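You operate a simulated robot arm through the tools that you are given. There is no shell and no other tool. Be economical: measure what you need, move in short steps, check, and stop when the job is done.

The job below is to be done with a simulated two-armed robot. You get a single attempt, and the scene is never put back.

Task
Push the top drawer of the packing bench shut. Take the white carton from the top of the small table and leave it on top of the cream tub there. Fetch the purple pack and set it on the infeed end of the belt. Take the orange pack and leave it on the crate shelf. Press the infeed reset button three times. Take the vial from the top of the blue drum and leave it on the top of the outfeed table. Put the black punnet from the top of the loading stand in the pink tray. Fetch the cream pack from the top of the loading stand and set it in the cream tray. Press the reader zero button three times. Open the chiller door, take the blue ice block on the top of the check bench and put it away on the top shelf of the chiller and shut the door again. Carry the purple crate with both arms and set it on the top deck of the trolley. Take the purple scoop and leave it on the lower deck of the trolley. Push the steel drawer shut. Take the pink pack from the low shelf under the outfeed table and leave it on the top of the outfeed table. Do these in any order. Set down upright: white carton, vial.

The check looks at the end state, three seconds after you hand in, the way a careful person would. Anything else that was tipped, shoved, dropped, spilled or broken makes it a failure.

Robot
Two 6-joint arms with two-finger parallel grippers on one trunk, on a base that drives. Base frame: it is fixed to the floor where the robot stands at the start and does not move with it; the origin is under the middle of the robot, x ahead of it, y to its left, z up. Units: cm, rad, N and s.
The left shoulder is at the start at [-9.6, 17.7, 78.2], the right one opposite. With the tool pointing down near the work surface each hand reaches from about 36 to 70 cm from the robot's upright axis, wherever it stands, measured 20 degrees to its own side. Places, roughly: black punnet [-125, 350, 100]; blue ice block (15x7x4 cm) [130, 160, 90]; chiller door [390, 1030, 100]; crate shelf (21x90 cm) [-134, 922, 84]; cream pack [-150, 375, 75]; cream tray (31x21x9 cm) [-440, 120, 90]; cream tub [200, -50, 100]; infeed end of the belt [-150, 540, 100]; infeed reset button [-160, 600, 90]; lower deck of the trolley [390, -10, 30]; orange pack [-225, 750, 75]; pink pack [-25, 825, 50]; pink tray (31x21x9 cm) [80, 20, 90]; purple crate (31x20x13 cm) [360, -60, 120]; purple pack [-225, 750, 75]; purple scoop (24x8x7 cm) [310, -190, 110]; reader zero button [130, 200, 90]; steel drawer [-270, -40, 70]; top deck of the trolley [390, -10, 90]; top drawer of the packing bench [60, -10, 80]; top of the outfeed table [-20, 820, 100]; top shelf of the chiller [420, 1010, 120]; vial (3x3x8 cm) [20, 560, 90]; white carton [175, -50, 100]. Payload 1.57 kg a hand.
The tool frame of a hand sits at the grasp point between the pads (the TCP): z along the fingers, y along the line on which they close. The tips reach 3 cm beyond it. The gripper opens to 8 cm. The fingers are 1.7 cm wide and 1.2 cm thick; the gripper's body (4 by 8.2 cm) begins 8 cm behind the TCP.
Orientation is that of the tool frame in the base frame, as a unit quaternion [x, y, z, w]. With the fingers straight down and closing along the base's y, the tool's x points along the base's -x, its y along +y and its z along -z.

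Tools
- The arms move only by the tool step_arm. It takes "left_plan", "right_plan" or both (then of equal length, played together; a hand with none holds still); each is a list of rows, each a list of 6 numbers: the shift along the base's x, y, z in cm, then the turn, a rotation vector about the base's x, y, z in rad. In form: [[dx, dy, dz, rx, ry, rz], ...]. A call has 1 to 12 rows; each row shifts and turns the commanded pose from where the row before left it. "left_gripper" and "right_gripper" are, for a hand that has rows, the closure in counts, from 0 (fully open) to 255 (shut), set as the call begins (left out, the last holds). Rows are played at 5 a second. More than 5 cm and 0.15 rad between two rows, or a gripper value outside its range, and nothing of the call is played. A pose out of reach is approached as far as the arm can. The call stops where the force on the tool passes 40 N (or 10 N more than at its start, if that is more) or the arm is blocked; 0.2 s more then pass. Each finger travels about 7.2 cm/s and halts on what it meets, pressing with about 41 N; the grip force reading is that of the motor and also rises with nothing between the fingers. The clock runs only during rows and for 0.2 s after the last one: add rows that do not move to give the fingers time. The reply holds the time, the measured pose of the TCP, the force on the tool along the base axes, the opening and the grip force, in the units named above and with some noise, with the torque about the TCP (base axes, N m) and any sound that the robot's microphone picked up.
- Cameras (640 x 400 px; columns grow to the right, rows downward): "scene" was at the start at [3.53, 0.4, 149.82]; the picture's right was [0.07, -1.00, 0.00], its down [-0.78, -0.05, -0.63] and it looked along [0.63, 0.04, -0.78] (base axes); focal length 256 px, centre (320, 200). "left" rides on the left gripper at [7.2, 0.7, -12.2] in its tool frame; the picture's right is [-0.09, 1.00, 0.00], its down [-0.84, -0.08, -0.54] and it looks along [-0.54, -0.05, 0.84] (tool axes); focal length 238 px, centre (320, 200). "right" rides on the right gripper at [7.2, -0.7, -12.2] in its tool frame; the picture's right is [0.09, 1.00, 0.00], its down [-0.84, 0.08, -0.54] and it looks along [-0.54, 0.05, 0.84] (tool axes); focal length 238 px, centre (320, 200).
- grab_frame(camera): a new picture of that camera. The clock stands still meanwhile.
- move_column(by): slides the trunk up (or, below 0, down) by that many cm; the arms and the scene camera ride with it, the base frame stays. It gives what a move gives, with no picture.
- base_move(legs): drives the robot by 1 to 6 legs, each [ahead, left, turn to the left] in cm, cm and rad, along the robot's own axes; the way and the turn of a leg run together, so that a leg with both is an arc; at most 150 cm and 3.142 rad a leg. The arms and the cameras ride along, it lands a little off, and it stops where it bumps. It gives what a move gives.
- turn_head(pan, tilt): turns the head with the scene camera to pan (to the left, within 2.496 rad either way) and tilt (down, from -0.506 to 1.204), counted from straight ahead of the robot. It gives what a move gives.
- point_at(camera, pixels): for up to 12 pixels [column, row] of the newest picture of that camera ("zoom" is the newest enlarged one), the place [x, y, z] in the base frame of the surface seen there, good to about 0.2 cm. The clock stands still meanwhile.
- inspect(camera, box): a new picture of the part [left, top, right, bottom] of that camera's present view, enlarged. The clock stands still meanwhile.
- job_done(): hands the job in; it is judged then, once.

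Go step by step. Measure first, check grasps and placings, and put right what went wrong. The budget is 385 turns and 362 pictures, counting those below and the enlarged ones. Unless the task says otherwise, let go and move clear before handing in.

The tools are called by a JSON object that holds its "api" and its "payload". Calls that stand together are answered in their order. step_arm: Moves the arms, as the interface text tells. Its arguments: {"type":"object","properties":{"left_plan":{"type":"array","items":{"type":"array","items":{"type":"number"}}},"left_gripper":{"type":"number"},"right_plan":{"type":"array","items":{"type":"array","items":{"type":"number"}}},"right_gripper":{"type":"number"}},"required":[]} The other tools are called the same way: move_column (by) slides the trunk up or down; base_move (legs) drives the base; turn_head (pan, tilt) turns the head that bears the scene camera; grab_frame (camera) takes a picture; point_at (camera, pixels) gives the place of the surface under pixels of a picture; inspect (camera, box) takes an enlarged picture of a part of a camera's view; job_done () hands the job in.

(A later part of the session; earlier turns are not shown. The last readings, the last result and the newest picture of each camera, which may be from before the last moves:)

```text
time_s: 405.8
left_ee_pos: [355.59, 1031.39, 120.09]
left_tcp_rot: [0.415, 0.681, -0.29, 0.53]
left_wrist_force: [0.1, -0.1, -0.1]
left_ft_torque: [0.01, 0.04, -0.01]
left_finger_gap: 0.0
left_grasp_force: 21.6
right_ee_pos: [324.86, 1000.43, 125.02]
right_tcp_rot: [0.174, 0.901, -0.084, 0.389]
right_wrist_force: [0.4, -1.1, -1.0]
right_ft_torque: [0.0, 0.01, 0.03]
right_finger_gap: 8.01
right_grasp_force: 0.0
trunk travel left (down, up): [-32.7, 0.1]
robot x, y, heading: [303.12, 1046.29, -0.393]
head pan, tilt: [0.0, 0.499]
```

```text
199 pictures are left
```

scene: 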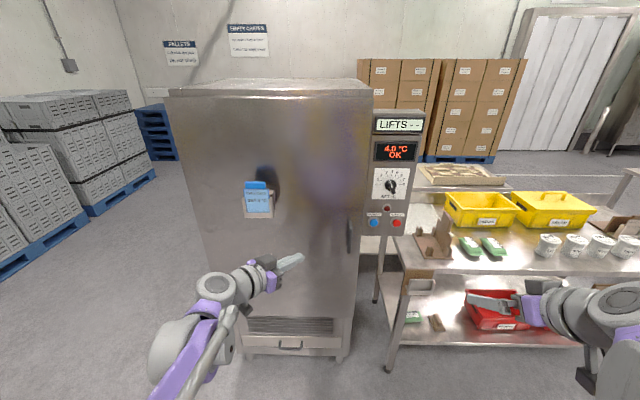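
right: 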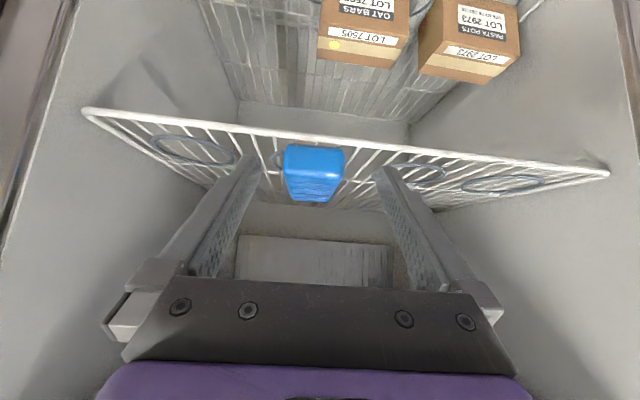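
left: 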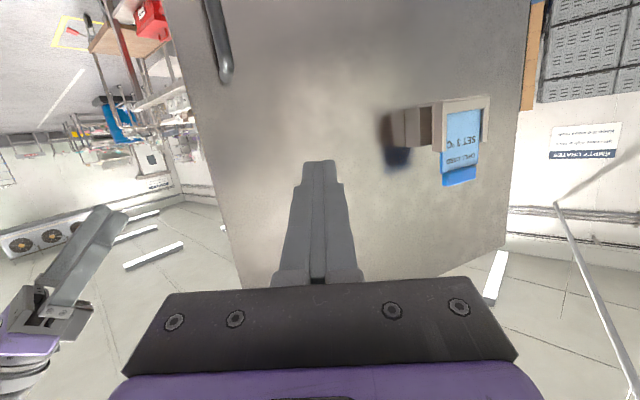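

Chiller done. Restoring both hands to a neutral downward posture for travel.

{"api": "step_arm", "payload": {"left_plan": [[-0.2, 1.8, -0.6, 0.1247, 0.072, 0], [-0.2, 1.8, -0.6, 0.1247, 0.072, 0], [-0.2, 1.8, -0.6, 0.1247, 0.072, 0], [-0.2, 1.8, -0.6, 0.1247, 0.072, 0], [-0.2, 1.8, -0.6, 0.1247, 0.072, 0], [-0.2, 1.8, -0.6, 0.1247, 0.072, 0], [-0.2, 1.8, -0.6, 0.1247, 0.072, 0], [-0.2, 1.8, -0.6, 0.1247, 0.072, 0], [-0.2, 1.8, -0.6, 0.1247, 0.072, 0]], "right_plan": [[1.1, 0.98, -1.2, 0.0357, 0.0835, 0], [1.1, 0.98, -1.2, 0.0357, 0.0835, 0], [1.1, 0.98, -1.2, 0.0357, 0.0835, 0], [1.1, 0.98, -1.2, 0.0357, 0.0835, 0], [1.1, 0.98, -1.2, 0.0357, 0.0835, 0], [1.1, 0.98, -1.2, 0.0357, 0.0835, 0], [1.1, 0.98, -1.2, 0.0357, 0.0835, 0], [1.1, 0.98, -1.2, 0.0357, 0.0835, 0], [1.1, 0.98, -1.2, 0.0357, 0.0835, 0]], "left_gripper": 0}}

{"api": "step_arm", "payload": {"left_plan": [[0, 0, 0, 0, 0, 0.13], [0, 0, 0, 0, 0, 0.13], [0, 0, 0, 0, 0, 0.13], [0, 0, 0, 0, 0, 0.13], [0, 0, 0, 0, 0, 0.13]]}}

{"api": "move_column", "payload": {"by": -5}}

{"api": "base_move", "payload": {"legs": [[0, 0, -1.8]]}}

{"api": "turn_head", "payload": {"pan": 0.0, "tilt": 0.3}}

{"api": "grab_frame", "payload": {"camera": "scene"}}

```text
time_s: 407.8
left_ee_pos: [353.7, 1047.71, 114.52]
left_tcp_rot: [0.52, 0.854, 0.0, -0.001]
left_wrist_force: [-0.4, 0.7, 0.3]
left_ft_torque: [-0.01, 0.0, 0.0]
left_finger_gap: 8.02
left_grasp_force: 0.0
right_ee_pos: [334.96, 1009.37, 114.05]
right_tcp_rot: [0.189, 0.982, 0.0, 0.0]
right_wrist_force: [-0.6, 0.2, 0.1]
right_ft_torque: [0.01, -0.02, -0.03]
right_finger_gap: 7.99
right_grasp_force: 0.0
trunk travel left (down, up): [-32.7, 0.1]
robot x, y, heading: [303.23, 1046.14, -0.392]
head pan, tilt: [0.0, 0.499]
```

```text
time_s: 409.0
left_ee_pos: [353.65, 1047.59, 114.62]
left_tcp_rot: [0.218, 0.976, -0.001, 0.0]
left_wrist_force: [0.2, 1.0, 0.0]
left_ft_torque: [-0.03, 0.01, -0.01]
left_finger_gap: 8.0
left_grasp_force: 0.0
right_ee_pos: [334.61, 1009.47, 114.2]
right_tcp_rot: [0.191, 0.982, 0.001, 0.002]
right_wrist_force: [-0.1, -0.2, -0.9]
right_ft_torque: [0.01, 0.01, -0.01]
right_finger_gap: 8.01
right_grasp_force: 0.0
trunk travel left (down, up): [-32.7, 0.1]
robot x, y, heading: [302.99, 1046.17, -0.393]
head pan, tilt: [0.0, 0.499]
```

```text
time_s: 410.0
left_ee_pos: [353.83, 1047.58, 109.6]
left_tcp_rot: [0.219, 0.976, -0.002, 0.0]
left_wrist_force: [1.0, 0.1, 0.5]
left_ft_torque: [-0.02, 0.01, 0.03]
left_finger_gap: 8.0
left_grasp_force: 0.0
right_ee_pos: [334.9, 1009.3, 109.18]
right_tcp_rot: [0.191, 0.982, 0.0, 0.001]
right_wrist_force: [-0.1, -0.6, 0.8]
right_ft_torque: [0.01, 0.01, -0.03]
right_finger_gap: 7.98
right_grasp_force: 0.1
trunk travel left (down, up): [-27.7, 5.1]
robot x, y, heading: [303.43, 1046.27, -0.395]
head pan, tilt: [0.0, 0.499]
```

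```text
time_s: 414.6
left_ee_pos: [294.55, 996.57, 109.61]
left_tcp_rot: [0.895, 0.446, -0.001, 0.0]
left_wrist_force: [-0.6, 0.3, 0.1]
left_ft_torque: [0.02, 0.01, -0.01]
left_finger_gap: 8.01
left_grasp_force: 0.1
right_ee_pos: [260.79, 1023.03, 109.22]
right_tcp_rot: [0.881, 0.472, -0.001, 0.002]
right_wrist_force: [-0.2, 0.2, 0.3]
right_ft_torque: [-0.01, 0.02, -0.03]
right_finger_gap: 7.99
right_grasp_force: 0.1
trunk travel left (down, up): [-27.7, 5.1]
robot x, y, heading: [303.24, 1046.51, -2.17]
head pan, tilt: [0.0, 0.499]
```

```text
time_s: 415.4
left_ee_pos: [294.46, 996.69, 109.55]
left_tcp_rot: [0.895, 0.445, -0.001, 0.0]
left_wrist_force: [-0.1, -0.3, 0.5]
left_ft_torque: [0.01, 0.0, 0.0]
left_finger_gap: 8.0
left_grasp_force: 0.1
right_ee_pos: [260.86, 1022.94, 109.22]
right_tcp_rot: [0.882, 0.472, 0.0, 0.001]
right_wrist_force: [0.6, 0.1, -0.5]
right_ft_torque: [-0.01, 0.01, -0.03]
right_finger_gap: 7.98
right_grasp_force: 0.1
trunk travel left (down, up): [-27.7, 5.1]
robot x, y, heading: [303.43, 1046.26, -2.172]
head pan, tilt: [0.0, 0.3]
```

```text
198 pictures are left
```

scene: 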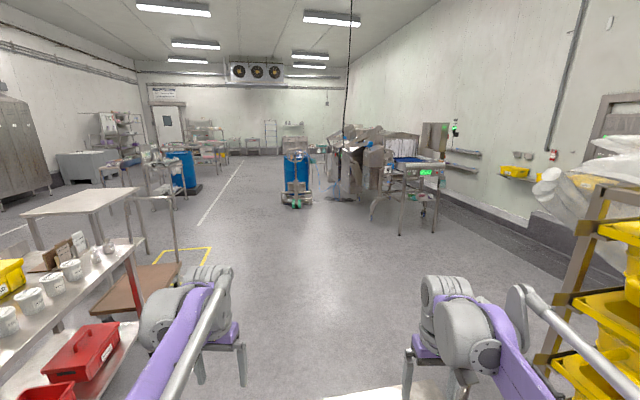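

Planning the exit: same corridor back, then toward the drum with the pallet jack at (297,180).

{"api": "base_move", "payload": {"legs": [[0, 0, 0.21], [0, 36, 0], [150, 0, 0], [130, 0, 0]]}}

{"api": "turn_head", "payload": {"pan": -0.2, "tilt": 0.3}}

{"api": "grab_frame", "payload": {"camera": "scene"}}

```text
time_s: 432.9
left_ee_pos: [235.94, 723.23, 109.52]
left_tcp_rot: [0.838, 0.546, -0.002, -0.001]
left_wrist_force: [-0.2, -0.8, -0.5]
left_ft_torque: [0.01, -0.01, 0.02]
left_finger_gap: 7.97
left_grasp_force: 0.1
right_ee_pos: [197.14, 741.14, 109.09]
right_tcp_rot: [0.821, 0.571, 0.0, 0.001]
right_wrist_force: [-0.4, -0.1, -0.6]
right_ft_torque: [0.0, 0.0, 0.0]
right_finger_gap: 8.0
right_grasp_force: 0.0
trunk travel left (down, up): [-27.7, 5.1]
robot x, y, heading: [233.24, 773.62, -1.937]
head pan, tilt: [0.0, 0.3]
```

```text
time_s: 433.7
left_ee_pos: [235.99, 723.23, 109.54]
left_tcp_rot: [0.837, 0.547, -0.002, 0.0]
left_wrist_force: [-0.7, -0.1, 0.5]
left_ft_torque: [-0.02, 0.04, 0.02]
left_finger_gap: 8.0
left_grasp_force: 0.0
right_ee_pos: [197.05, 741.09, 109.12]
right_tcp_rot: [0.821, 0.571, 0.0, 0.0]
right_wrist_force: [-0.4, -0.5, -0.1]
right_ft_torque: [0.0, 0.02, 0.01]
right_finger_gap: 8.0
right_grasp_force: 0.2
trunk travel left (down, up): [-27.7, 5.1]
robot x, y, heading: [232.88, 773.81, -1.941]
head pan, tilt: [-0.201, 0.3]
```

```text
197 pictures are left
```

scene: 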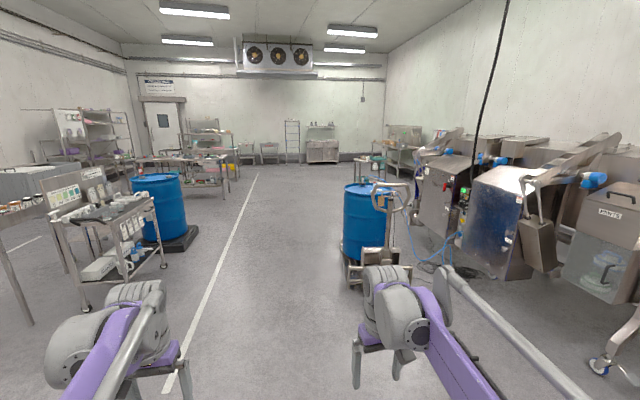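

{"api": "inspect", "payload": {"camera": "scene", "box": [330, 160, 430, 300]}}

{"api": "point_at", "payload": {"camera": "scene", "pixels": [[365, 180], [348, 186], [380, 188], [390, 200], [360, 285], [400, 185], [350, 210], [385, 180]]}}

```text
2.86 times, centred on (380, 230) of scene
```

zoom: 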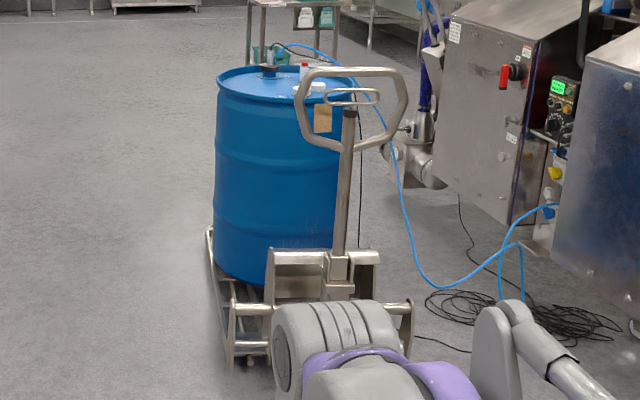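

```text
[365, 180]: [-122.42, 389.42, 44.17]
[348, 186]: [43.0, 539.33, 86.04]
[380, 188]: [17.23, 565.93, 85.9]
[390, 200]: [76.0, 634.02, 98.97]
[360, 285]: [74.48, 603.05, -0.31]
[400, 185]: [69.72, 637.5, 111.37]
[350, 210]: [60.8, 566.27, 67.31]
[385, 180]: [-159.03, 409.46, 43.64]
```

Driving down the aisle to the open side of the drum (opposite the jack).

{"api": "base_move", "payload": {"legs": [[150, 0, 0], [108, 0, 0], [0, 0, -1.4]]}}

{"api": "turn_head", "payload": {"pan": 0.0, "tilt": 0.5}}

{"api": "grab_frame", "payload": {"camera": "scene"}}

```text
time_s: 449.6
left_ee_pos: [93.76, 524.6, 109.56]
left_tcp_rot: [0.992, -0.126, -0.001, -0.001]
left_wrist_force: [0.6, -0.5, 0.5]
left_ft_torque: [0.02, -0.01, -0.03]
left_finger_gap: 8.0
left_grasp_force: 0.0
right_ee_pos: [104.95, 565.89, 109.25]
right_tcp_rot: [0.995, -0.095, -0.001, 0.0]
right_wrist_force: [-0.4, 0.4, -0.1]
right_ft_torque: [0.03, 0.01, -0.03]
right_finger_gap: 7.99
right_grasp_force: 0.1
trunk travel left (down, up): [-27.7, 5.1]
robot x, y, heading: [142.84, 535.55, 2.942]
head pan, tilt: [-0.201, 0.3]
```

```text
time_s: 450.3
left_ee_pos: [93.71, 524.72, 109.63]
left_tcp_rot: [0.992, -0.125, -0.001, -0.002]
left_wrist_force: [-0.4, -0.1, 0.1]
left_ft_torque: [0.01, -0.02, 0.0]
left_finger_gap: 8.03
left_grasp_force: 0.0
right_ee_pos: [105.11, 565.9, 109.14]
right_tcp_rot: [0.995, -0.095, -0.001, 0.001]
right_wrist_force: [0.3, -0.6, 0.3]
right_ft_torque: [0.01, -0.02, 0.04]
right_finger_gap: 8.02
right_grasp_force: 0.0
trunk travel left (down, up): [-27.7, 5.1]
robot x, y, heading: [142.94, 535.8, 2.939]
head pan, tilt: [0.0, 0.499]
```

```text
195 pictures are left
```

scene: 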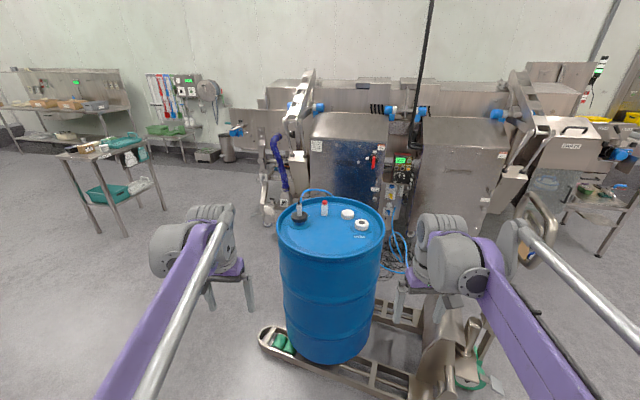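

{"api": "inspect", "payload": {"camera": "scene", "box": [260, 180, 400, 270]}}

{"api": "point_at", "payload": {"camera": "zoom", "pixels": [[294, 110], [294, 150], [180, 170], [395, 155], [455, 190], [330, 300], [80, 220], [555, 220], [175, 115], [330, 90]]}}

{"api": "point_at", "payload": {"camera": "scene", "pixels": [[270, 335], [330, 360], [380, 380], [300, 355]]}}

```text
4.44 times, centred on (330, 225) of scene
```

zoom: 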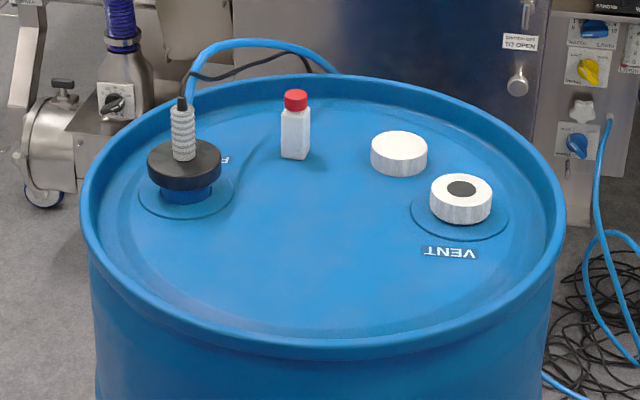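

```text
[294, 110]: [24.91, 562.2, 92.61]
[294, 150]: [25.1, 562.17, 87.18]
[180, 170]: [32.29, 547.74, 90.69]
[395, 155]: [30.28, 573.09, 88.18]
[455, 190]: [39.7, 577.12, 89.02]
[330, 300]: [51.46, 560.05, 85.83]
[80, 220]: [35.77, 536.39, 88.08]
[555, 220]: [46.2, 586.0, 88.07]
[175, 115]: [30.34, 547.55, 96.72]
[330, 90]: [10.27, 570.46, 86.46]
```

```text
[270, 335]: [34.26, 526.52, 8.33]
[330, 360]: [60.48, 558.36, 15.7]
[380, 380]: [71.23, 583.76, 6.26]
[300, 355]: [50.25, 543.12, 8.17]
```

Vial at (25,562), top z≈94. Tilting the right hand 45°, aligning, then approaching.

{"api": "step_arm", "payload": {"right_plan": [[-0.4, -1.95, 0, 0.026, 0.128, 0], [-0.4, -1.95, 0, 0.026, 0.128, 0], [-0.4, -1.95, 0, 0.026, 0.128, 0], [-0.4, -1.95, 0, 0.026, 0.128, 0], [-0.4, -1.95, 0, 0.026, 0.128, 0], [-0.4, -1.95, 0, 0.026, 0.128, 0]], "right_gripper": 90}}

{"api": "base_move", "payload": {"legs": [[0, 8, 0], [38, 0, 0]]}}

{"api": "turn_head", "payload": {"pan": 0.0, "tilt": 0.7}}

{"api": "grab_frame", "payload": {"camera": "scene"}}

{"api": "grab_frame", "payload": {"camera": "right"}}

```text
time_s: 451.7
left_ee_pos: [93.73, 524.74, 109.72]
left_tcp_rot: [0.992, -0.125, -0.001, -0.001]
left_wrist_force: [-0.1, -0.2, -0.5]
left_ft_torque: [0.01, 0.01, 0.0]
left_finger_gap: 8.0
left_grasp_force: 0.0
right_ee_pos: [102.61, 554.26, 109.21]
right_tcp_rot: [0.919, -0.087, -0.382, -0.04]
right_wrist_force: [-0.8, 0.6, 0.2]
right_ft_torque: [-0.01, -0.04, -0.02]
right_finger_gap: 5.17
right_grasp_force: 0.0
trunk travel left (down, up): [-27.7, 5.1]
robot x, y, heading: [142.75, 536.01, 2.933]
head pan, tilt: [0.0, 0.499]
```

```text
time_s: 455.0
left_ee_pos: [55.56, 523.7, 109.63]
left_tcp_rot: [0.993, -0.119, -0.001, -0.001]
left_wrist_force: [0.4, -0.7, -0.6]
left_ft_torque: [0.01, -0.02, -0.02]
left_finger_gap: 7.99
left_grasp_force: 0.1
right_ee_pos: [64.02, 553.36, 109.06]
right_tcp_rot: [0.92, -0.082, -0.381, -0.037]
right_wrist_force: [-1.5, -0.5, 0.9]
right_ft_torque: [-0.04, -0.05, -0.04]
right_finger_gap: 5.2
right_grasp_force: 0.2
trunk travel left (down, up): [-27.7, 5.1]
robot x, y, heading: [104.19, 535.22, 2.952]
head pan, tilt: [0.0, 0.499]
```

```text
time_s: 455.8
left_ee_pos: [55.4, 523.75, 109.56]
left_tcp_rot: [0.993, -0.12, -0.001, -0.001]
left_wrist_force: [0.2, -0.3, 0.8]
left_ft_torque: [-0.01, -0.03, 0.01]
left_finger_gap: 8.02
left_grasp_force: 0.1
right_ee_pos: [64.0, 553.39, 109.18]
right_tcp_rot: [0.92, -0.082, -0.381, -0.037]
right_wrist_force: [0.6, 0.3, 0.7]
right_ft_torque: [0.03, -0.01, -0.01]
right_finger_gap: 5.19
right_grasp_force: 0.2
trunk travel left (down, up): [-27.7, 5.1]
robot x, y, heading: [104.83, 535.2, 2.949]
head pan, tilt: [0.0, 0.7]
```

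```text
193 pictures are left
```

scene: 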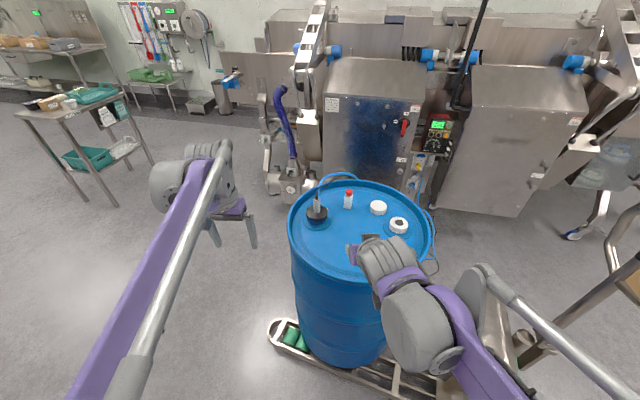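

```text
192 pictures are left
```

right: 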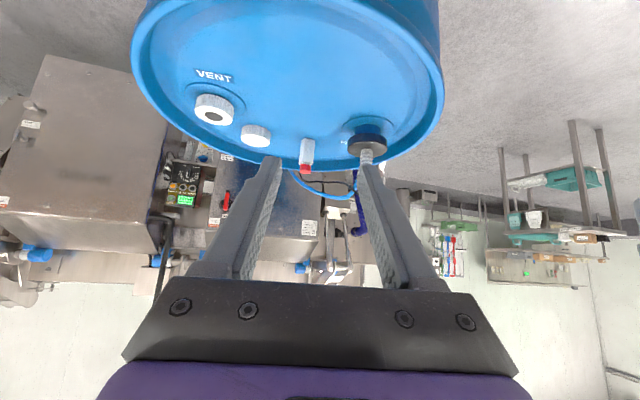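

{"api": "base_move", "payload": {"legs": [[6, 0, 0]]}}

{"api": "step_arm", "payload": {"right_plan": [[-4.06, 0.95, -0.9, 0, 0, 0], [-4.06, 0.95, -0.9, 0, 0, 0], [-4.06, 0.95, -0.9, 0, 0, 0], [-4.06, 0.95, -0.9, 0, 0, 0], [-4.06, 0.95, -0.9, 0, 0, 0], [-4.06, 0.95, -0.9, 0, 0, 0], [-4.06, 0.95, -0.9, 0, 0, 0], [-4.06, 0.95, -0.9, 0, 0, 0]]}}

{"api": "grab_frame", "payload": {"camera": "right"}}

{"api": "inspect", "payload": {"camera": "scene", "box": [280, 160, 440, 260]}}

```text
time_s: 456.7
left_ee_pos: [49.81, 524.85, 109.57]
left_tcp_rot: [0.993, -0.119, 0.0, -0.001]
left_wrist_force: [-0.5, 0.0, 0.1]
left_ft_torque: [0.0, -0.03, 0.0]
left_finger_gap: 8.03
left_grasp_force: 0.0
right_ee_pos: [58.32, 554.4, 109.07]
right_tcp_rot: [0.92, -0.082, -0.381, -0.037]
right_wrist_force: [0.4, -0.5, 0.5]
right_ft_torque: [-0.01, -0.01, 0.0]
right_finger_gap: 5.17
right_grasp_force: 0.0
trunk travel left (down, up): [-27.7, 5.1]
robot x, y, heading: [98.61, 536.44, 2.948]
head pan, tilt: [0.0, 0.7]
```

```text
time_s: 458.5
left_ee_pos: [49.53, 524.86, 109.56]
left_tcp_rot: [0.993, -0.12, 0.0, -0.001]
left_wrist_force: [-0.2, -0.1, -0.3]
left_ft_torque: [0.0, -0.01, 0.0]
left_finger_gap: 8.01
left_grasp_force: 0.0
right_ee_pos: [25.65, 562.12, 101.84]
right_tcp_rot: [0.92, -0.081, -0.382, -0.037]
right_wrist_force: [-0.9, 0.1, 0.7]
right_ft_torque: [0.0, 0.04, 0.0]
right_finger_gap: 5.17
right_grasp_force: 0.0
trunk travel left (down, up): [-27.7, 5.1]
robot x, y, heading: [98.91, 536.35, 2.952]
head pan, tilt: [0.0, 0.7]
```

```text
191 pictures are left
```

right: 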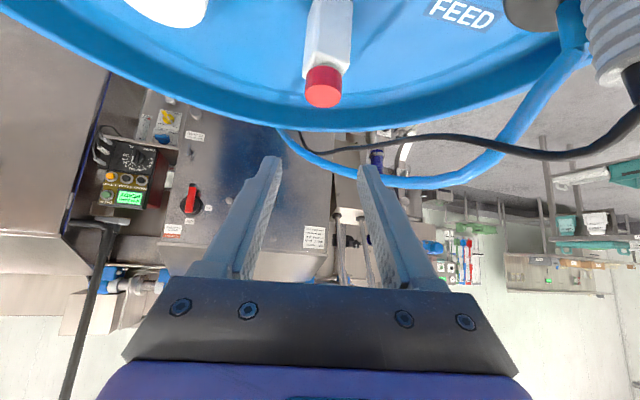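

```text
4.00 times, centred on (360, 210) of scene
```

zoom: 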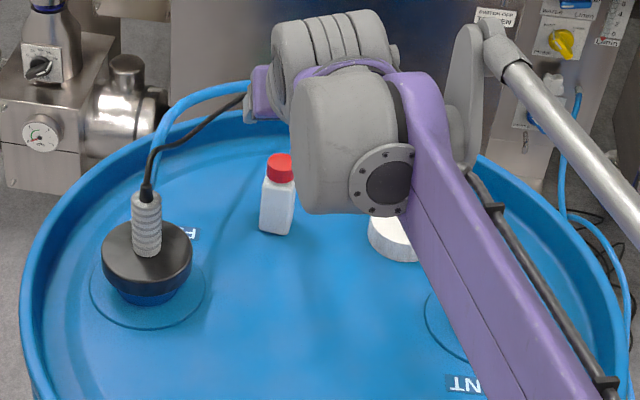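

{"api": "point_at", "payload": {"camera": "right", "pixels": [[325, 85], [327, 40], [330, 150], [400, 140], [470, 140], [300, 140], [400, 185], [345, 55]]}}

```text
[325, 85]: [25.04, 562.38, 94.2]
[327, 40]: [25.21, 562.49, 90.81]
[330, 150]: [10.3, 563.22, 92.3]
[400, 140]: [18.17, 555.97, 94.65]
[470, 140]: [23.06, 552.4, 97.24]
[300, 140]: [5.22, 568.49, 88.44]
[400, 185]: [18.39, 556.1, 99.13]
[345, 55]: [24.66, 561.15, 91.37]
```

{"api": "step_arm", "payload": {"right_plan": [[-0.2, 0.2, -3, 0, 0, 0], [0, 0, -3, 0, 0, 0], [0, 0, -3, 0, 0, 0]]}}

{"api": "grab_frame", "payload": {"camera": "right"}}

```text
time_s: 459.3
left_ee_pos: [49.7, 524.8, 109.49]
left_tcp_rot: [0.993, -0.12, -0.001, -0.001]
left_wrist_force: [-0.7, -0.4, 0.0]
left_ft_torque: [-0.02, 0.0, -0.02]
left_finger_gap: 8.01
left_grasp_force: 0.1
right_ee_pos: [25.52, 562.34, 93.16]
right_tcp_rot: [0.92, -0.082, -0.381, -0.037]
right_wrist_force: [-0.3, 0.1, -0.5]
right_ft_torque: [0.0, 0.02, -0.03]
right_finger_gap: 5.17
right_grasp_force: 0.0
trunk travel left (down, up): [-27.7, 5.1]
robot x, y, heading: [98.78, 536.77, 2.946]
head pan, tilt: [0.0, 0.7]
```

```text
189 pictures are left
```

right: 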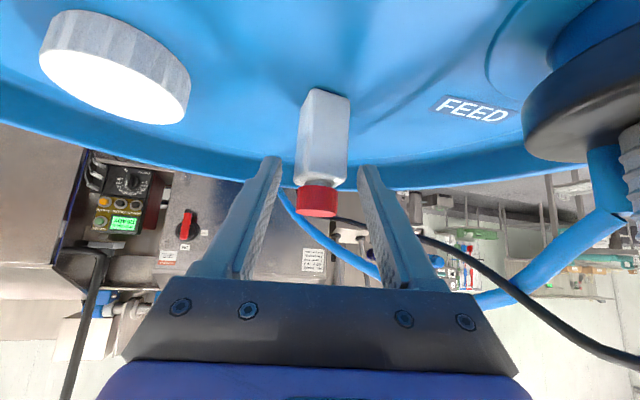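

{"api": "step_arm", "payload": {"right_plan": [[0, 0, -1.3, 0, 0, 0], [0, 0, -1.2, 0, 0, 0]]}}

{"api": "step_arm", "payload": {"right_plan": [[0, 0, 0, 0, 0, 0], [0, 0, 0, 0, 0, 0], [0, 0, 0, 0, 0, 0]], "right_gripper": 200}}

{"api": "step_arm", "payload": {"right_plan": [[0, 0, 2, 0, 0, 0], [0, 0, 3, 0, 0, 0], [0, 0, 4, 0, 0, 0], [0, 0, 4, 0, 0, 0]]}}

{"api": "grab_frame", "payload": {"camera": "right"}}

```text
time_s: 459.9
left_ee_pos: [49.66, 524.82, 109.53]
left_tcp_rot: [0.993, -0.119, -0.001, -0.001]
left_wrist_force: [-0.6, -0.6, -0.8]
left_ft_torque: [0.0, -0.01, 0.0]
left_finger_gap: 7.99
left_grasp_force: 0.0
right_ee_pos: [25.62, 562.25, 90.54]
right_tcp_rot: [0.92, -0.083, -0.381, -0.038]
right_wrist_force: [0.6, -1.6, -1.1]
right_ft_torque: [0.01, 0.03, 0.01]
right_finger_gap: 5.2
right_grasp_force: 0.1
trunk travel left (down, up): [-27.7, 5.1]
robot x, y, heading: [98.57, 536.92, 2.948]
head pan, tilt: [0.0, 0.7]
```

```text
time_s: 460.7
left_ee_pos: [49.68, 524.85, 109.58]
left_tcp_rot: [0.993, -0.119, -0.001, -0.001]
left_wrist_force: [0.1, -0.7, -1.1]
left_ft_torque: [-0.02, 0.02, -0.02]
left_finger_gap: 8.01
left_grasp_force: 0.1
right_ee_pos: [25.59, 562.18, 90.49]
right_tcp_rot: [0.92, -0.082, -0.381, -0.037]
right_wrist_force: [0.1, -0.6, -0.9]
right_ft_torque: [-0.06, -0.04, 0.0]
right_finger_gap: 2.89
right_grasp_force: 38.6
trunk travel left (down, up): [-27.7, 5.1]
robot x, y, heading: [98.94, 536.48, 2.948]
head pan, tilt: [0.0, 0.7]
```

```text
time_s: 461.7
left_ee_pos: [49.69, 524.87, 109.55]
left_tcp_rot: [0.993, -0.119, -0.001, -0.001]
left_wrist_force: [0.0, 0.5, 0.5]
left_ft_torque: [0.0, -0.04, -0.01]
left_finger_gap: 8.01
left_grasp_force: 0.1
right_ee_pos: [25.68, 562.14, 103.76]
right_tcp_rot: [0.92, -0.084, -0.381, -0.038]
right_wrist_force: [-0.1, -0.7, -1.0]
right_ft_torque: [-0.01, 0.01, 0.0]
right_finger_gap: 2.91
right_grasp_force: 38.8
trunk travel left (down, up): [-27.7, 5.1]
robot x, y, heading: [98.49, 536.07, 2.947]
head pan, tilt: [0.0, 0.7]
```

```text
188 pictures are left
```

right: 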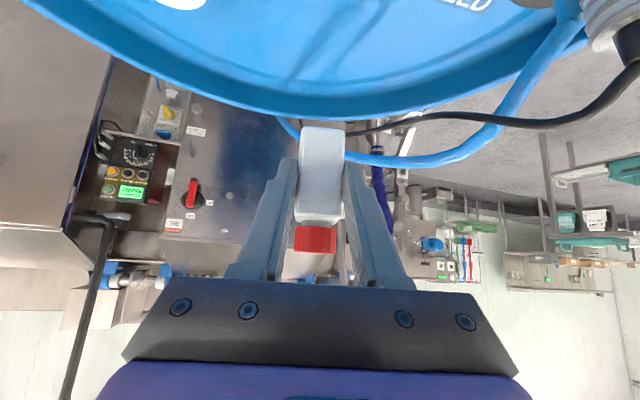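

Vial held. Backing out and heading to the outfeed table.

{"api": "base_move", "payload": {"legs": [[-48, 0, 0]]}}

{"api": "step_arm", "payload": {"right_plan": [[4, -0.8, 0.5, 0, 0, 0], [4, -0.8, 0.5, 0, 0, 0], [4, -0.8, 0.5, 0, 0, 0], [4, -0.8, 0.5, 0, 0, 0], [4, -0.8, 0.5, 0, 0, 0], [4, -0.8, 0.5, 0, 0, 0], [4, -0.8, 0.5, 0, 0, 0], [3, 1.5, 0, 0, 0, 0]]}}

{"api": "base_move", "payload": {"legs": [[0, 0, -1.15], [150, 0, 0], [80, 0, 0]]}}

{"api": "turn_head", "payload": {"pan": 0.5, "tilt": 0.35}}

{"api": "grab_frame", "payload": {"camera": "scene"}}

```text
time_s: 464.6
left_ee_pos: [96.39, 515.72, 109.49]
left_tcp_rot: [0.993, -0.118, 0.0, 0.0]
left_wrist_force: [0.9, -0.3, -0.7]
left_ft_torque: [0.0, -0.02, 0.01]
left_finger_gap: 8.01
left_grasp_force: 0.0
right_ee_pos: [72.28, 553.08, 103.69]
right_tcp_rot: [0.92, -0.081, -0.381, -0.037]
right_wrist_force: [-0.2, 0.4, -0.8]
right_ft_torque: [-0.01, 0.01, 0.03]
right_finger_gap: 2.9
right_grasp_force: 38.9
trunk travel left (down, up): [-27.7, 5.1]
robot x, y, heading: [145.45, 527.44, 2.955]
head pan, tilt: [0.0, 0.7]
```

```text
time_s: 466.4
left_ee_pos: [96.52, 515.61, 109.62]
left_tcp_rot: [0.993, -0.119, -0.001, -0.002]
left_wrist_force: [-0.1, -0.4, 0.9]
left_ft_torque: [-0.02, 0.03, -0.01]
left_finger_gap: 8.04
left_grasp_force: 0.1
right_ee_pos: [103.34, 548.94, 107.05]
right_tcp_rot: [0.92, -0.08, -0.382, -0.036]
right_wrist_force: [0.0, 0.2, -0.8]
right_ft_torque: [0.02, 0.01, -0.03]
right_finger_gap: 2.88
right_grasp_force: 38.8
trunk travel left (down, up): [-27.7, 5.1]
robot x, y, heading: [145.55, 527.64, 2.95]
head pan, tilt: [0.0, 0.7]
```

```text
time_s: 480.8
left_ee_pos: [67.46, 796.76, 109.64]
left_tcp_rot: [0.759, -0.651, 0.0, -0.001]
left_wrist_force: [-0.1, -0.3, 0.4]
left_ft_torque: [0.0, 0.0, -0.03]
left_finger_gap: 8.0
left_grasp_force: 0.1
right_ee_pos: [100.77, 803.08, 106.89]
right_tcp_rot: [0.72, -0.579, -0.296, -0.243]
right_wrist_force: [0.0, -0.5, -1.0]
right_ft_torque: [-0.05, -0.02, -0.04]
right_finger_gap: 2.9
right_grasp_force: 38.9
trunk travel left (down, up): [-27.7, 5.1]
robot x, y, heading: [97.12, 756.05, 1.774]
head pan, tilt: [0.0, 0.7]
```

```text
time_s: 481.7
left_ee_pos: [67.6, 796.72, 109.56]
left_tcp_rot: [0.76, -0.65, 0.0, -0.001]
left_wrist_force: [-0.3, -0.1, 0.4]
left_ft_torque: [-0.02, -0.01, -0.02]
left_finger_gap: 8.0
left_grasp_force: 0.0
right_ee_pos: [100.8, 803.03, 106.85]
right_tcp_rot: [0.721, -0.579, -0.296, -0.242]
right_wrist_force: [0.6, -1.2, -0.6]
right_ft_torque: [0.03, 0.02, -0.01]
right_finger_gap: 2.92
right_grasp_force: 38.8
trunk travel left (down, up): [-27.7, 5.1]
robot x, y, heading: [97.1, 756.33, 1.777]
head pan, tilt: [0.499, 0.351]
```

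```text
187 pictures are left
```

scene: 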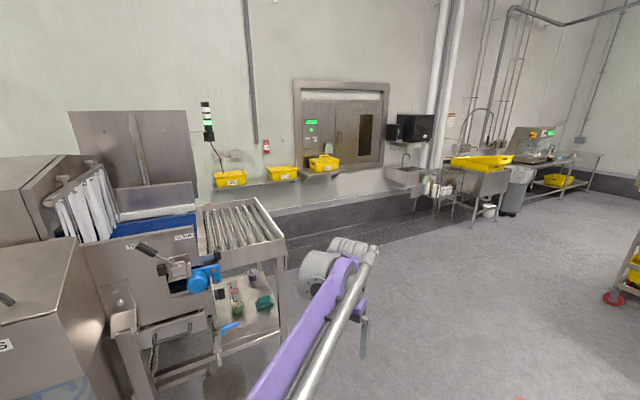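

{"api": "base_move", "payload": {"legs": [[0, 0, 0.95]]}}

{"api": "turn_head", "payload": {"pan": 0.0, "tilt": 0.6}}

{"api": "grab_frame", "payload": {"camera": "scene"}}

```text
time_s: 484.5
left_ee_pos: [46.81, 755.81, 109.58]
left_tcp_rot: [0.973, -0.232, 0.0, -0.001]
left_wrist_force: [0.6, -0.1, 0.0]
left_ft_torque: [-0.05, 0.0, -0.03]
left_finger_gap: 7.98
left_grasp_force: 0.1
right_ee_pos: [61.09, 786.48, 107.06]
right_tcp_rot: [0.905, -0.187, -0.373, -0.081]
right_wrist_force: [-0.1, 0.2, -1.3]
right_ft_torque: [0.02, -0.06, -0.03]
right_finger_gap: 2.91
right_grasp_force: 38.9
trunk travel left (down, up): [-27.7, 5.1]
robot x, y, heading: [97.3, 755.65, 2.722]
head pan, tilt: [0.499, 0.351]
```

```text
time_s: 485.5
left_ee_pos: [46.83, 755.79, 109.6]
left_tcp_rot: [0.973, -0.232, -0.001, -0.001]
left_wrist_force: [0.3, -0.8, -0.5]
left_ft_torque: [0.02, 0.01, -0.01]
left_finger_gap: 8.02
left_grasp_force: 0.1
right_ee_pos: [61.02, 786.48, 107.02]
right_tcp_rot: [0.905, -0.187, -0.373, -0.08]
right_wrist_force: [0.7, -0.1, -0.5]
right_ft_torque: [0.02, -0.03, -0.01]
right_finger_gap: 2.92
right_grasp_force: 39.3
trunk travel left (down, up): [-27.7, 5.1]
robot x, y, heading: [97.04, 755.55, 2.718]
head pan, tilt: [0.0, 0.6]
```

```text
186 pictures are left
```

scene: 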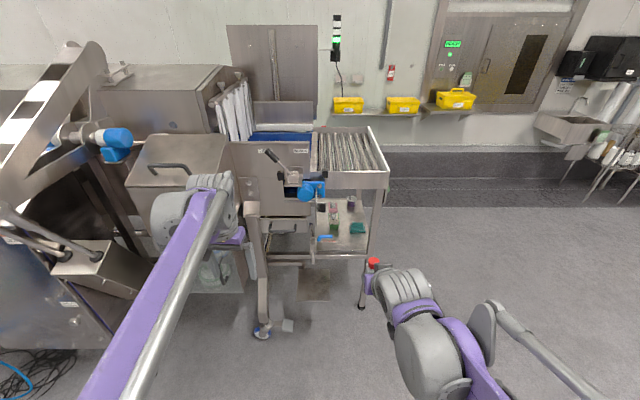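

{"api": "inspect", "payload": {"camera": "scene", "box": [240, 110, 400, 270]}}

{"api": "point_at", "payload": {"camera": "zoom", "pixels": [[330, 80], [550, 75], [330, 240], [590, 240], [460, 150], [450, 250], [380, 370], [470, 455], [390, 350], [490, 390], [300, 300], [440, 395]]}}

```text
2.50 times, centred on (320, 190) of scene
```

zoom: 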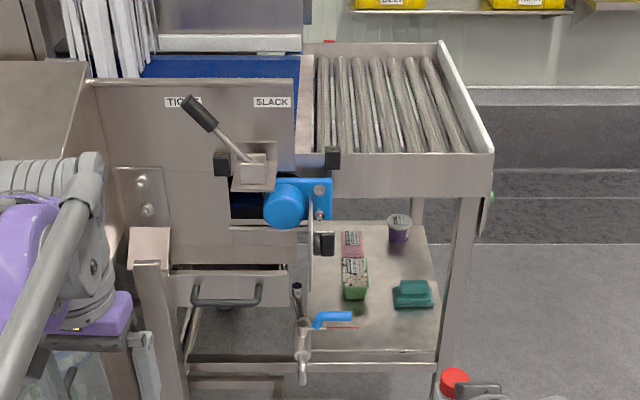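

```text
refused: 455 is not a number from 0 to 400
```

{"api": "point_at", "payload": {"camera": "zoom", "pixels": [[325, 100], [345, 100], [365, 100], [385, 100], [405, 100], [425, 100], [480, 160], [320, 155], [440, 45], [320, 45], [352, 240], [355, 265]]}}

{"api": "inspect", "payload": {"camera": "scene", "box": [305, 120, 395, 180]}}

```text
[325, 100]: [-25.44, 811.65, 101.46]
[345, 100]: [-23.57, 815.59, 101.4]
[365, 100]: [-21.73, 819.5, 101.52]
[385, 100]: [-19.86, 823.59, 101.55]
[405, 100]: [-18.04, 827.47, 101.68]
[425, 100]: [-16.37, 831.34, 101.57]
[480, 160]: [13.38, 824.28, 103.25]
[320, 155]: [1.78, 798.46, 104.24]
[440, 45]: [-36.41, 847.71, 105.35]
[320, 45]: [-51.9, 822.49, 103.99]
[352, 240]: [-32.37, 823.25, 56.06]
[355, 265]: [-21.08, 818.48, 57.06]
```

```text
6.67 times, centred on (350, 150) of scene
```

zoom: 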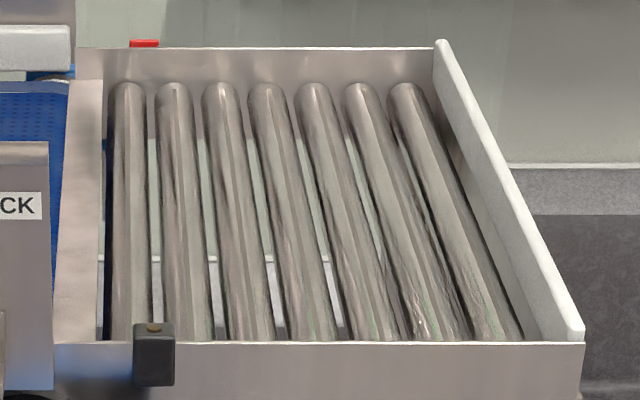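

{"api": "point_at", "payload": {"camera": "zoom", "pixels": [[232, 150], [240, 250], [282, 150], [295, 250], [333, 150], [352, 250], [385, 150], [410, 250], [257, 150], [269, 250], [310, 150], [323, 250]]}}

```text
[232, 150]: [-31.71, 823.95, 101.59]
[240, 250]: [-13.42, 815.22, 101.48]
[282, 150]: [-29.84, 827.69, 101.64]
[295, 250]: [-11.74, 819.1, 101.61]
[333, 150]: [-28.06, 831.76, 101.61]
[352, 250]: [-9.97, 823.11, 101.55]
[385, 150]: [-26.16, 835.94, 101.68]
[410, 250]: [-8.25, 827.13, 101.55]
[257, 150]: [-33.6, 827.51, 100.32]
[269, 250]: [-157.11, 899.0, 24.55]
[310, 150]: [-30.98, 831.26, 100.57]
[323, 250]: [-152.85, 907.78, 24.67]
```

{"api": "point_at", "payload": {"camera": "scene", "pixels": [[270, 155], [290, 175], [310, 190], [252, 215], [262, 325], [250, 160], [300, 150], [175, 170], [328, 205], [362, 305]]}}

```text
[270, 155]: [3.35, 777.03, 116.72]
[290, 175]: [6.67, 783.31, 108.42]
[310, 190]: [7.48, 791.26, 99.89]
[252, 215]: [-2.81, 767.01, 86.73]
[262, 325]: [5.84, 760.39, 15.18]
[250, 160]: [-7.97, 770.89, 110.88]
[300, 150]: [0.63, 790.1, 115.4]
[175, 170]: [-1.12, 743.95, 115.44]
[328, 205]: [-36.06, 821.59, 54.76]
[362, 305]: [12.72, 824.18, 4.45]
```

The left hand must clear the lever (z≈117). Raising/retracting it and raising the vial hand slightly.

{"api": "step_arm", "payload": {"left_plan": [[2.2, -1, 2.5, 0, 0, 0], [2.2, -1, 2.5, 0, 0, 0], [2.2, -1, 2.5, 0, 0, 0], [2.2, -1, 2.5, 0, 0, 0], [2.2, -1, 2.5, 0, 0, 0]], "right_plan": [[0, 0, 1, 0, 0, 0], [0, 0, 1, 0, 0, -0.01], [0, 0, 1, 0, 0, -0.01], [0, 0, 1, 0, 0, -0.01], [0, 0, 1, 0, 0, 0]]}}

{"api": "base_move", "payload": {"legs": [[0, -8, -0.02], [35, 0, 0]]}}

{"api": "grab_frame", "payload": {"camera": "scene"}}

{"api": "grab_frame", "payload": {"camera": "right"}}

```text
time_s: 486.7
left_ee_pos: [58.07, 750.63, 122.2]
left_tcp_rot: [0.973, -0.232, -0.001, -0.001]
left_wrist_force: [0.7, -0.4, -0.3]
left_ft_torque: [-0.03, -0.02, 0.0]
left_finger_gap: 8.0
left_grasp_force: 0.0
right_ee_pos: [61.07, 786.3, 111.95]
right_tcp_rot: [0.902, -0.201, -0.373, -0.087]
right_wrist_force: [0.3, 0.1, -1.1]
right_ft_torque: [-0.03, -0.02, -0.01]
right_finger_gap: 2.89
right_grasp_force: 39.3
trunk travel left (down, up): [-27.7, 5.1]
robot x, y, heading: [97.15, 755.81, 2.72]
head pan, tilt: [0.0, 0.6]
```

```text
time_s: 489.9
left_ee_pos: [29.46, 773.95, 122.22]
left_tcp_rot: [0.97, -0.245, 0.0, -0.001]
left_wrist_force: [0.4, -0.4, -0.4]
left_ft_torque: [-0.01, -0.01, 0.0]
left_finger_gap: 8.01
left_grasp_force: 0.1
right_ee_pos: [33.47, 809.41, 111.98]
right_tcp_rot: [0.9, -0.21, -0.372, -0.09]
right_wrist_force: [0.2, -0.7, -1.3]
right_ft_torque: [0.0, -0.02, 0.0]
right_finger_gap: 2.89
right_grasp_force: 39.0
trunk travel left (down, up): [-27.7, 5.1]
robot x, y, heading: [69.05, 777.82, 2.697]
head pan, tilt: [0.0, 0.6]
```

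```text
183 pictures are left
```

scene: 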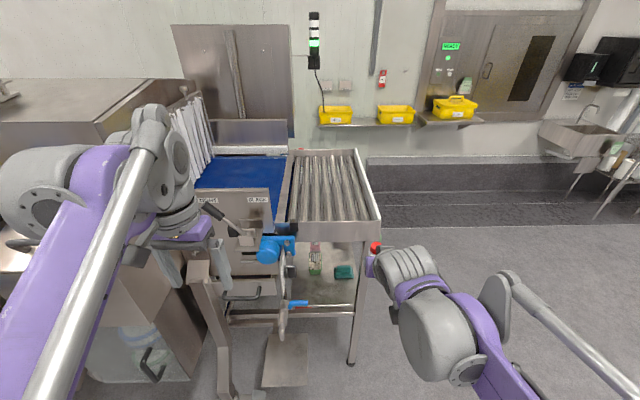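

```text
182 pictures are left
```

right: 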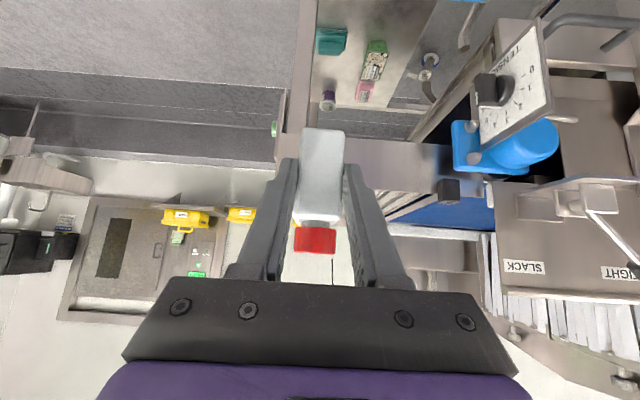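

{"api": "inspect", "payload": {"camera": "scene", "box": [275, 140, 395, 230]}}

```text
4.44 times, centred on (335, 185) of scene
```

zoom: 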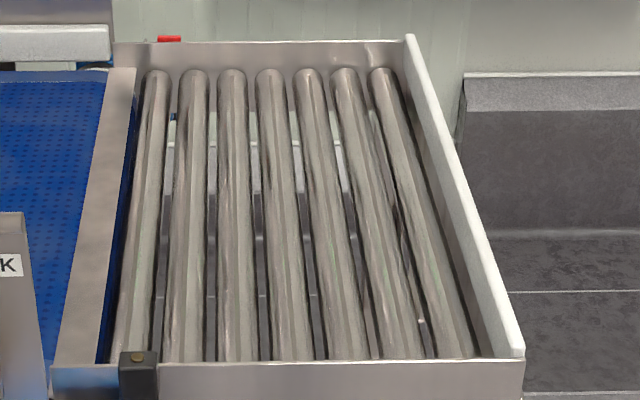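

{"api": "point_at", "payload": {"camera": "zoom", "pixels": [[394, 290], [371, 290], [417, 290], [440, 290], [341, 290], [320, 290], [357, 290], [287, 290], [515, 345], [520, 370], [300, 300]]}}

```text
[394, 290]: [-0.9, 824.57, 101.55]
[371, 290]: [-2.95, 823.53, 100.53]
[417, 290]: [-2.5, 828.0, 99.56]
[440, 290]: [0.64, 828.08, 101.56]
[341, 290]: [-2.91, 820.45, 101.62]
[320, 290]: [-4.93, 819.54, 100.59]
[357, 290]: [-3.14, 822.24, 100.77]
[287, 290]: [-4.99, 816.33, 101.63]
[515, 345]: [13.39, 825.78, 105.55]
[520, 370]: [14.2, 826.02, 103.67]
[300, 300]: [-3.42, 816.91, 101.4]
```

{"api": "base_move", "payload": {"legs": [[22, 0, 0]]}}

{"api": "grab_frame", "payload": {"camera": "right"}}

```text
time_s: 491.6
left_ee_pos: [9.72, 783.49, 122.22]
left_tcp_rot: [0.969, -0.246, -0.001, -0.001]
left_wrist_force: [-0.3, -0.3, 0.0]
left_ft_torque: [-0.02, -0.01, 0.03]
left_finger_gap: 8.0
left_grasp_force: 0.0
right_ee_pos: [13.75, 819.28, 112.0]
right_tcp_rot: [0.899, -0.213, -0.372, -0.091]
right_wrist_force: [0.4, -0.2, -0.8]
right_ft_torque: [0.0, -0.02, -0.01]
right_finger_gap: 2.88
right_grasp_force: 38.8
trunk travel left (down, up): [-27.7, 5.1]
robot x, y, heading: [49.04, 787.74, 2.692]
head pan, tilt: [0.0, 0.6]
```

```text
180 pictures are left
```

right: 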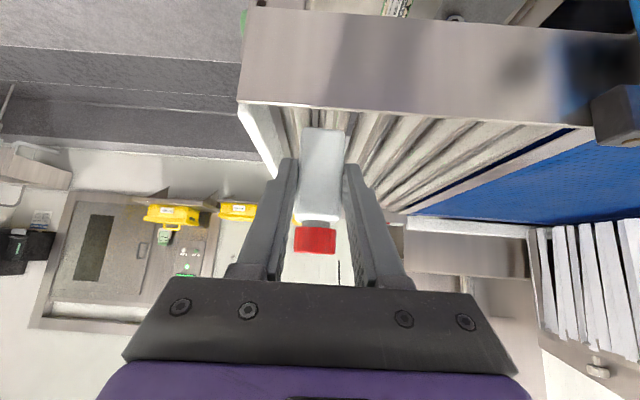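

{"api": "step_arm", "payload": {"right_plan": [[-3.6, 1.8, 0, 0, 0, 0], [-3.6, 1.8, 0, 0, 0, 0], [-3.6, 1.75, 0, 0, 0, 0], [0, 0, -2.5, 0, 0, 0], [0, 0, -2, 0, 0, 0]]}}

{"api": "grab_frame", "payload": {"camera": "right"}}

{"api": "inspect", "payload": {"camera": "scene", "box": [275, 140, 435, 260]}}

```text
time_s: 492.8
left_ee_pos: [9.59, 783.53, 122.15]
left_tcp_rot: [0.969, -0.246, 0.0, -0.001]
left_wrist_force: [0.3, -0.3, -0.2]
left_ft_torque: [0.02, -0.02, 0.04]
left_finger_gap: 7.99
left_grasp_force: 0.0
right_ee_pos: [3.12, 824.5, 107.49]
right_tcp_rot: [0.899, -0.213, -0.371, -0.091]
right_wrist_force: [0.5, 0.2, -1.3]
right_ft_torque: [-0.01, 0.0, 0.0]
right_finger_gap: 2.89
right_grasp_force: 38.6
trunk travel left (down, up): [-27.7, 5.1]
robot x, y, heading: [49.0, 787.77, 2.695]
head pan, tilt: [0.0, 0.6]
```

```text
179 pictures are left
```

right: 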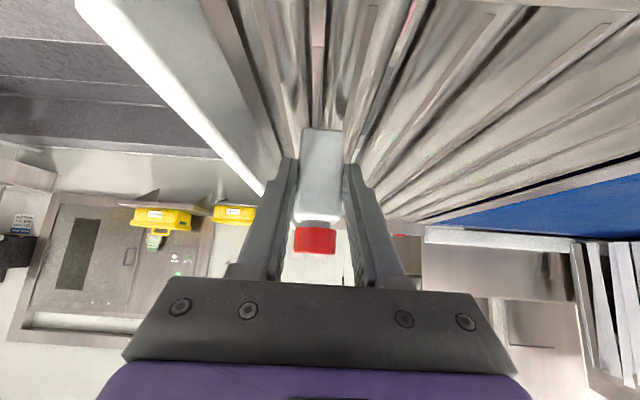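

```text
3.33 times, centred on (355, 200) of scene
```

zoom: 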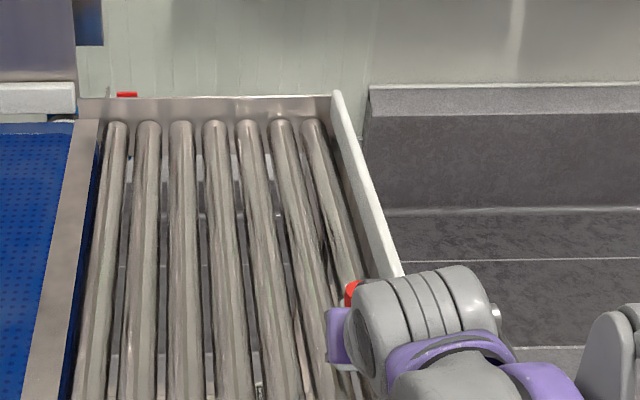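

{"api": "step_arm", "payload": {"right_plan": [[0, 0, -0.6, 0, 0, 0], [0, 0, -0.5, 0, 0, 0], [0, 0, -0.3, 0, 0, 0]]}}

```text
time_s: 493.6
left_ee_pos: [9.86, 783.5, 122.22]
left_tcp_rot: [0.969, -0.246, 0.0, -0.001]
left_wrist_force: [-0.4, -0.5, -0.5]
left_ft_torque: [0.0, -0.04, -0.02]
left_finger_gap: 8.01
left_grasp_force: 0.0
right_ee_pos: [3.05, 824.47, 106.42]
right_tcp_rot: [0.898, -0.212, -0.374, -0.091]
right_wrist_force: [-0.4, 3.6, 20.6]
right_ft_torque: [0.06, 0.35, -0.04]
right_finger_gap: 2.9
right_grasp_force: 39.1
trunk travel left (down, up): [-27.7, 5.1]
robot x, y, heading: [49.29, 787.69, 2.691]
head pan, tilt: [0.0, 0.6]
```

Contact. Easing and opening slightly to check stability.

{"api": "step_arm", "payload": {"right_plan": [[0, 0, 0.1, 0, 0, 0], [0, 0, 0, 0, 0, 0]]}}

{"api": "step_arm", "payload": {"right_plan": [[0, 0, 0, 0, 0, 0], [0, 0, 0, 0, 0, 0], [0, 0, 0, 0, 0, 0]], "right_gripper": 135}}

{"api": "grab_frame", "payload": {"camera": "right"}}

```text
time_s: 494.2
left_ee_pos: [9.89, 783.49, 122.17]
left_tcp_rot: [0.969, -0.246, 0.0, -0.002]
left_wrist_force: [-0.1, -0.3, 0.0]
left_ft_torque: [-0.02, 0.03, -0.02]
left_finger_gap: 7.98
left_grasp_force: 0.0
right_ee_pos: [3.11, 824.49, 106.34]
right_tcp_rot: [0.898, -0.212, -0.374, -0.091]
right_wrist_force: [-3.2, 6.4, 23.7]
right_ft_torque: [0.23, 0.58, -0.1]
right_finger_gap: 2.91
right_grasp_force: 38.3
trunk travel left (down, up): [-27.7, 5.1]
robot x, y, heading: [48.98, 787.75, 2.692]
head pan, tilt: [0.0, 0.6]
```

```text
time_s: 495.0
left_ee_pos: [9.76, 783.55, 122.14]
left_tcp_rot: [0.969, -0.246, -0.002, -0.001]
left_wrist_force: [-0.5, 0.0, 0.0]
left_ft_torque: [-0.03, 0.0, 0.01]
left_finger_gap: 7.99
left_grasp_force: 0.0
right_ee_pos: [2.84, 824.5, 106.31]
right_tcp_rot: [0.899, -0.212, -0.371, -0.091]
right_wrist_force: [0.2, -0.7, 0.7]
right_ft_torque: [-0.03, 0.02, 0.01]
right_finger_gap: 3.77
right_grasp_force: 0.0
trunk travel left (down, up): [-27.7, 5.1]
robot x, y, heading: [48.79, 787.63, 2.696]
head pan, tilt: [0.0, 0.6]
```

```text
177 pictures are left
```

right: 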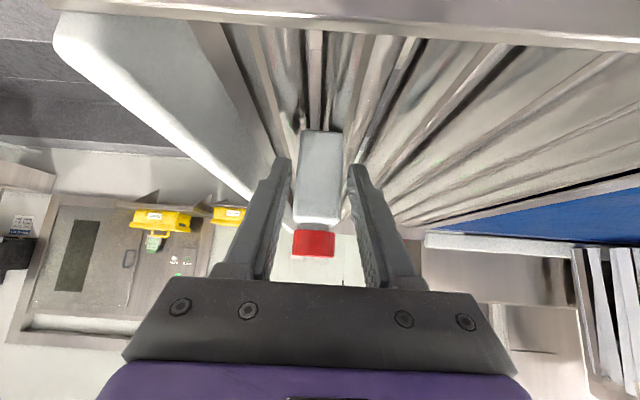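

{"api": "step_arm", "payload": {"right_plan": [[1.28, -0.61, 1.41, 0, 0, 0], [1.28, -0.61, 1.41, 0, 0, 0], [1.28, -0.61, 1.41, 0, 0, 0], [1.28, -0.61, 1.41, 0, 0, 0], [2.5, -1.2, 1, 0, 0, 0], [3.6, -1.7, 0, 0, 0, 0]]}}

{"api": "grab_frame", "payload": {"camera": "right"}}

{"api": "inspect", "payload": {"camera": "scene", "box": [275, 140, 435, 260]}}

```text
time_s: 496.4
left_ee_pos: [9.69, 783.48, 122.15]
left_tcp_rot: [0.969, -0.246, -0.001, -0.001]
left_wrist_force: [1.1, -0.1, 0.3]
left_ft_torque: [0.01, 0.02, 0.01]
left_finger_gap: 8.0
left_grasp_force: 0.0
right_ee_pos: [14.52, 818.88, 112.94]
right_tcp_rot: [0.899, -0.212, -0.372, -0.091]
right_wrist_force: [0.4, 0.0, -0.3]
right_ft_torque: [0.0, 0.01, 0.06]
right_finger_gap: 3.78
right_grasp_force: 0.1
trunk travel left (down, up): [-27.7, 5.1]
robot x, y, heading: [48.85, 787.77, 2.692]
head pan, tilt: [0.0, 0.6]
```

```text
176 pictures are left
```

right: 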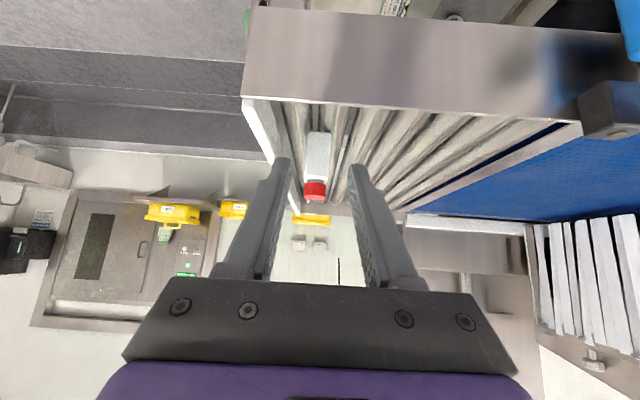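

```text
3.33 times, centred on (355, 200) of scene
```

zoom: 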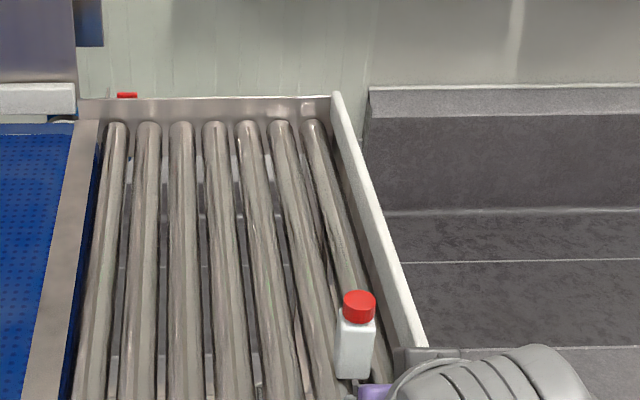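

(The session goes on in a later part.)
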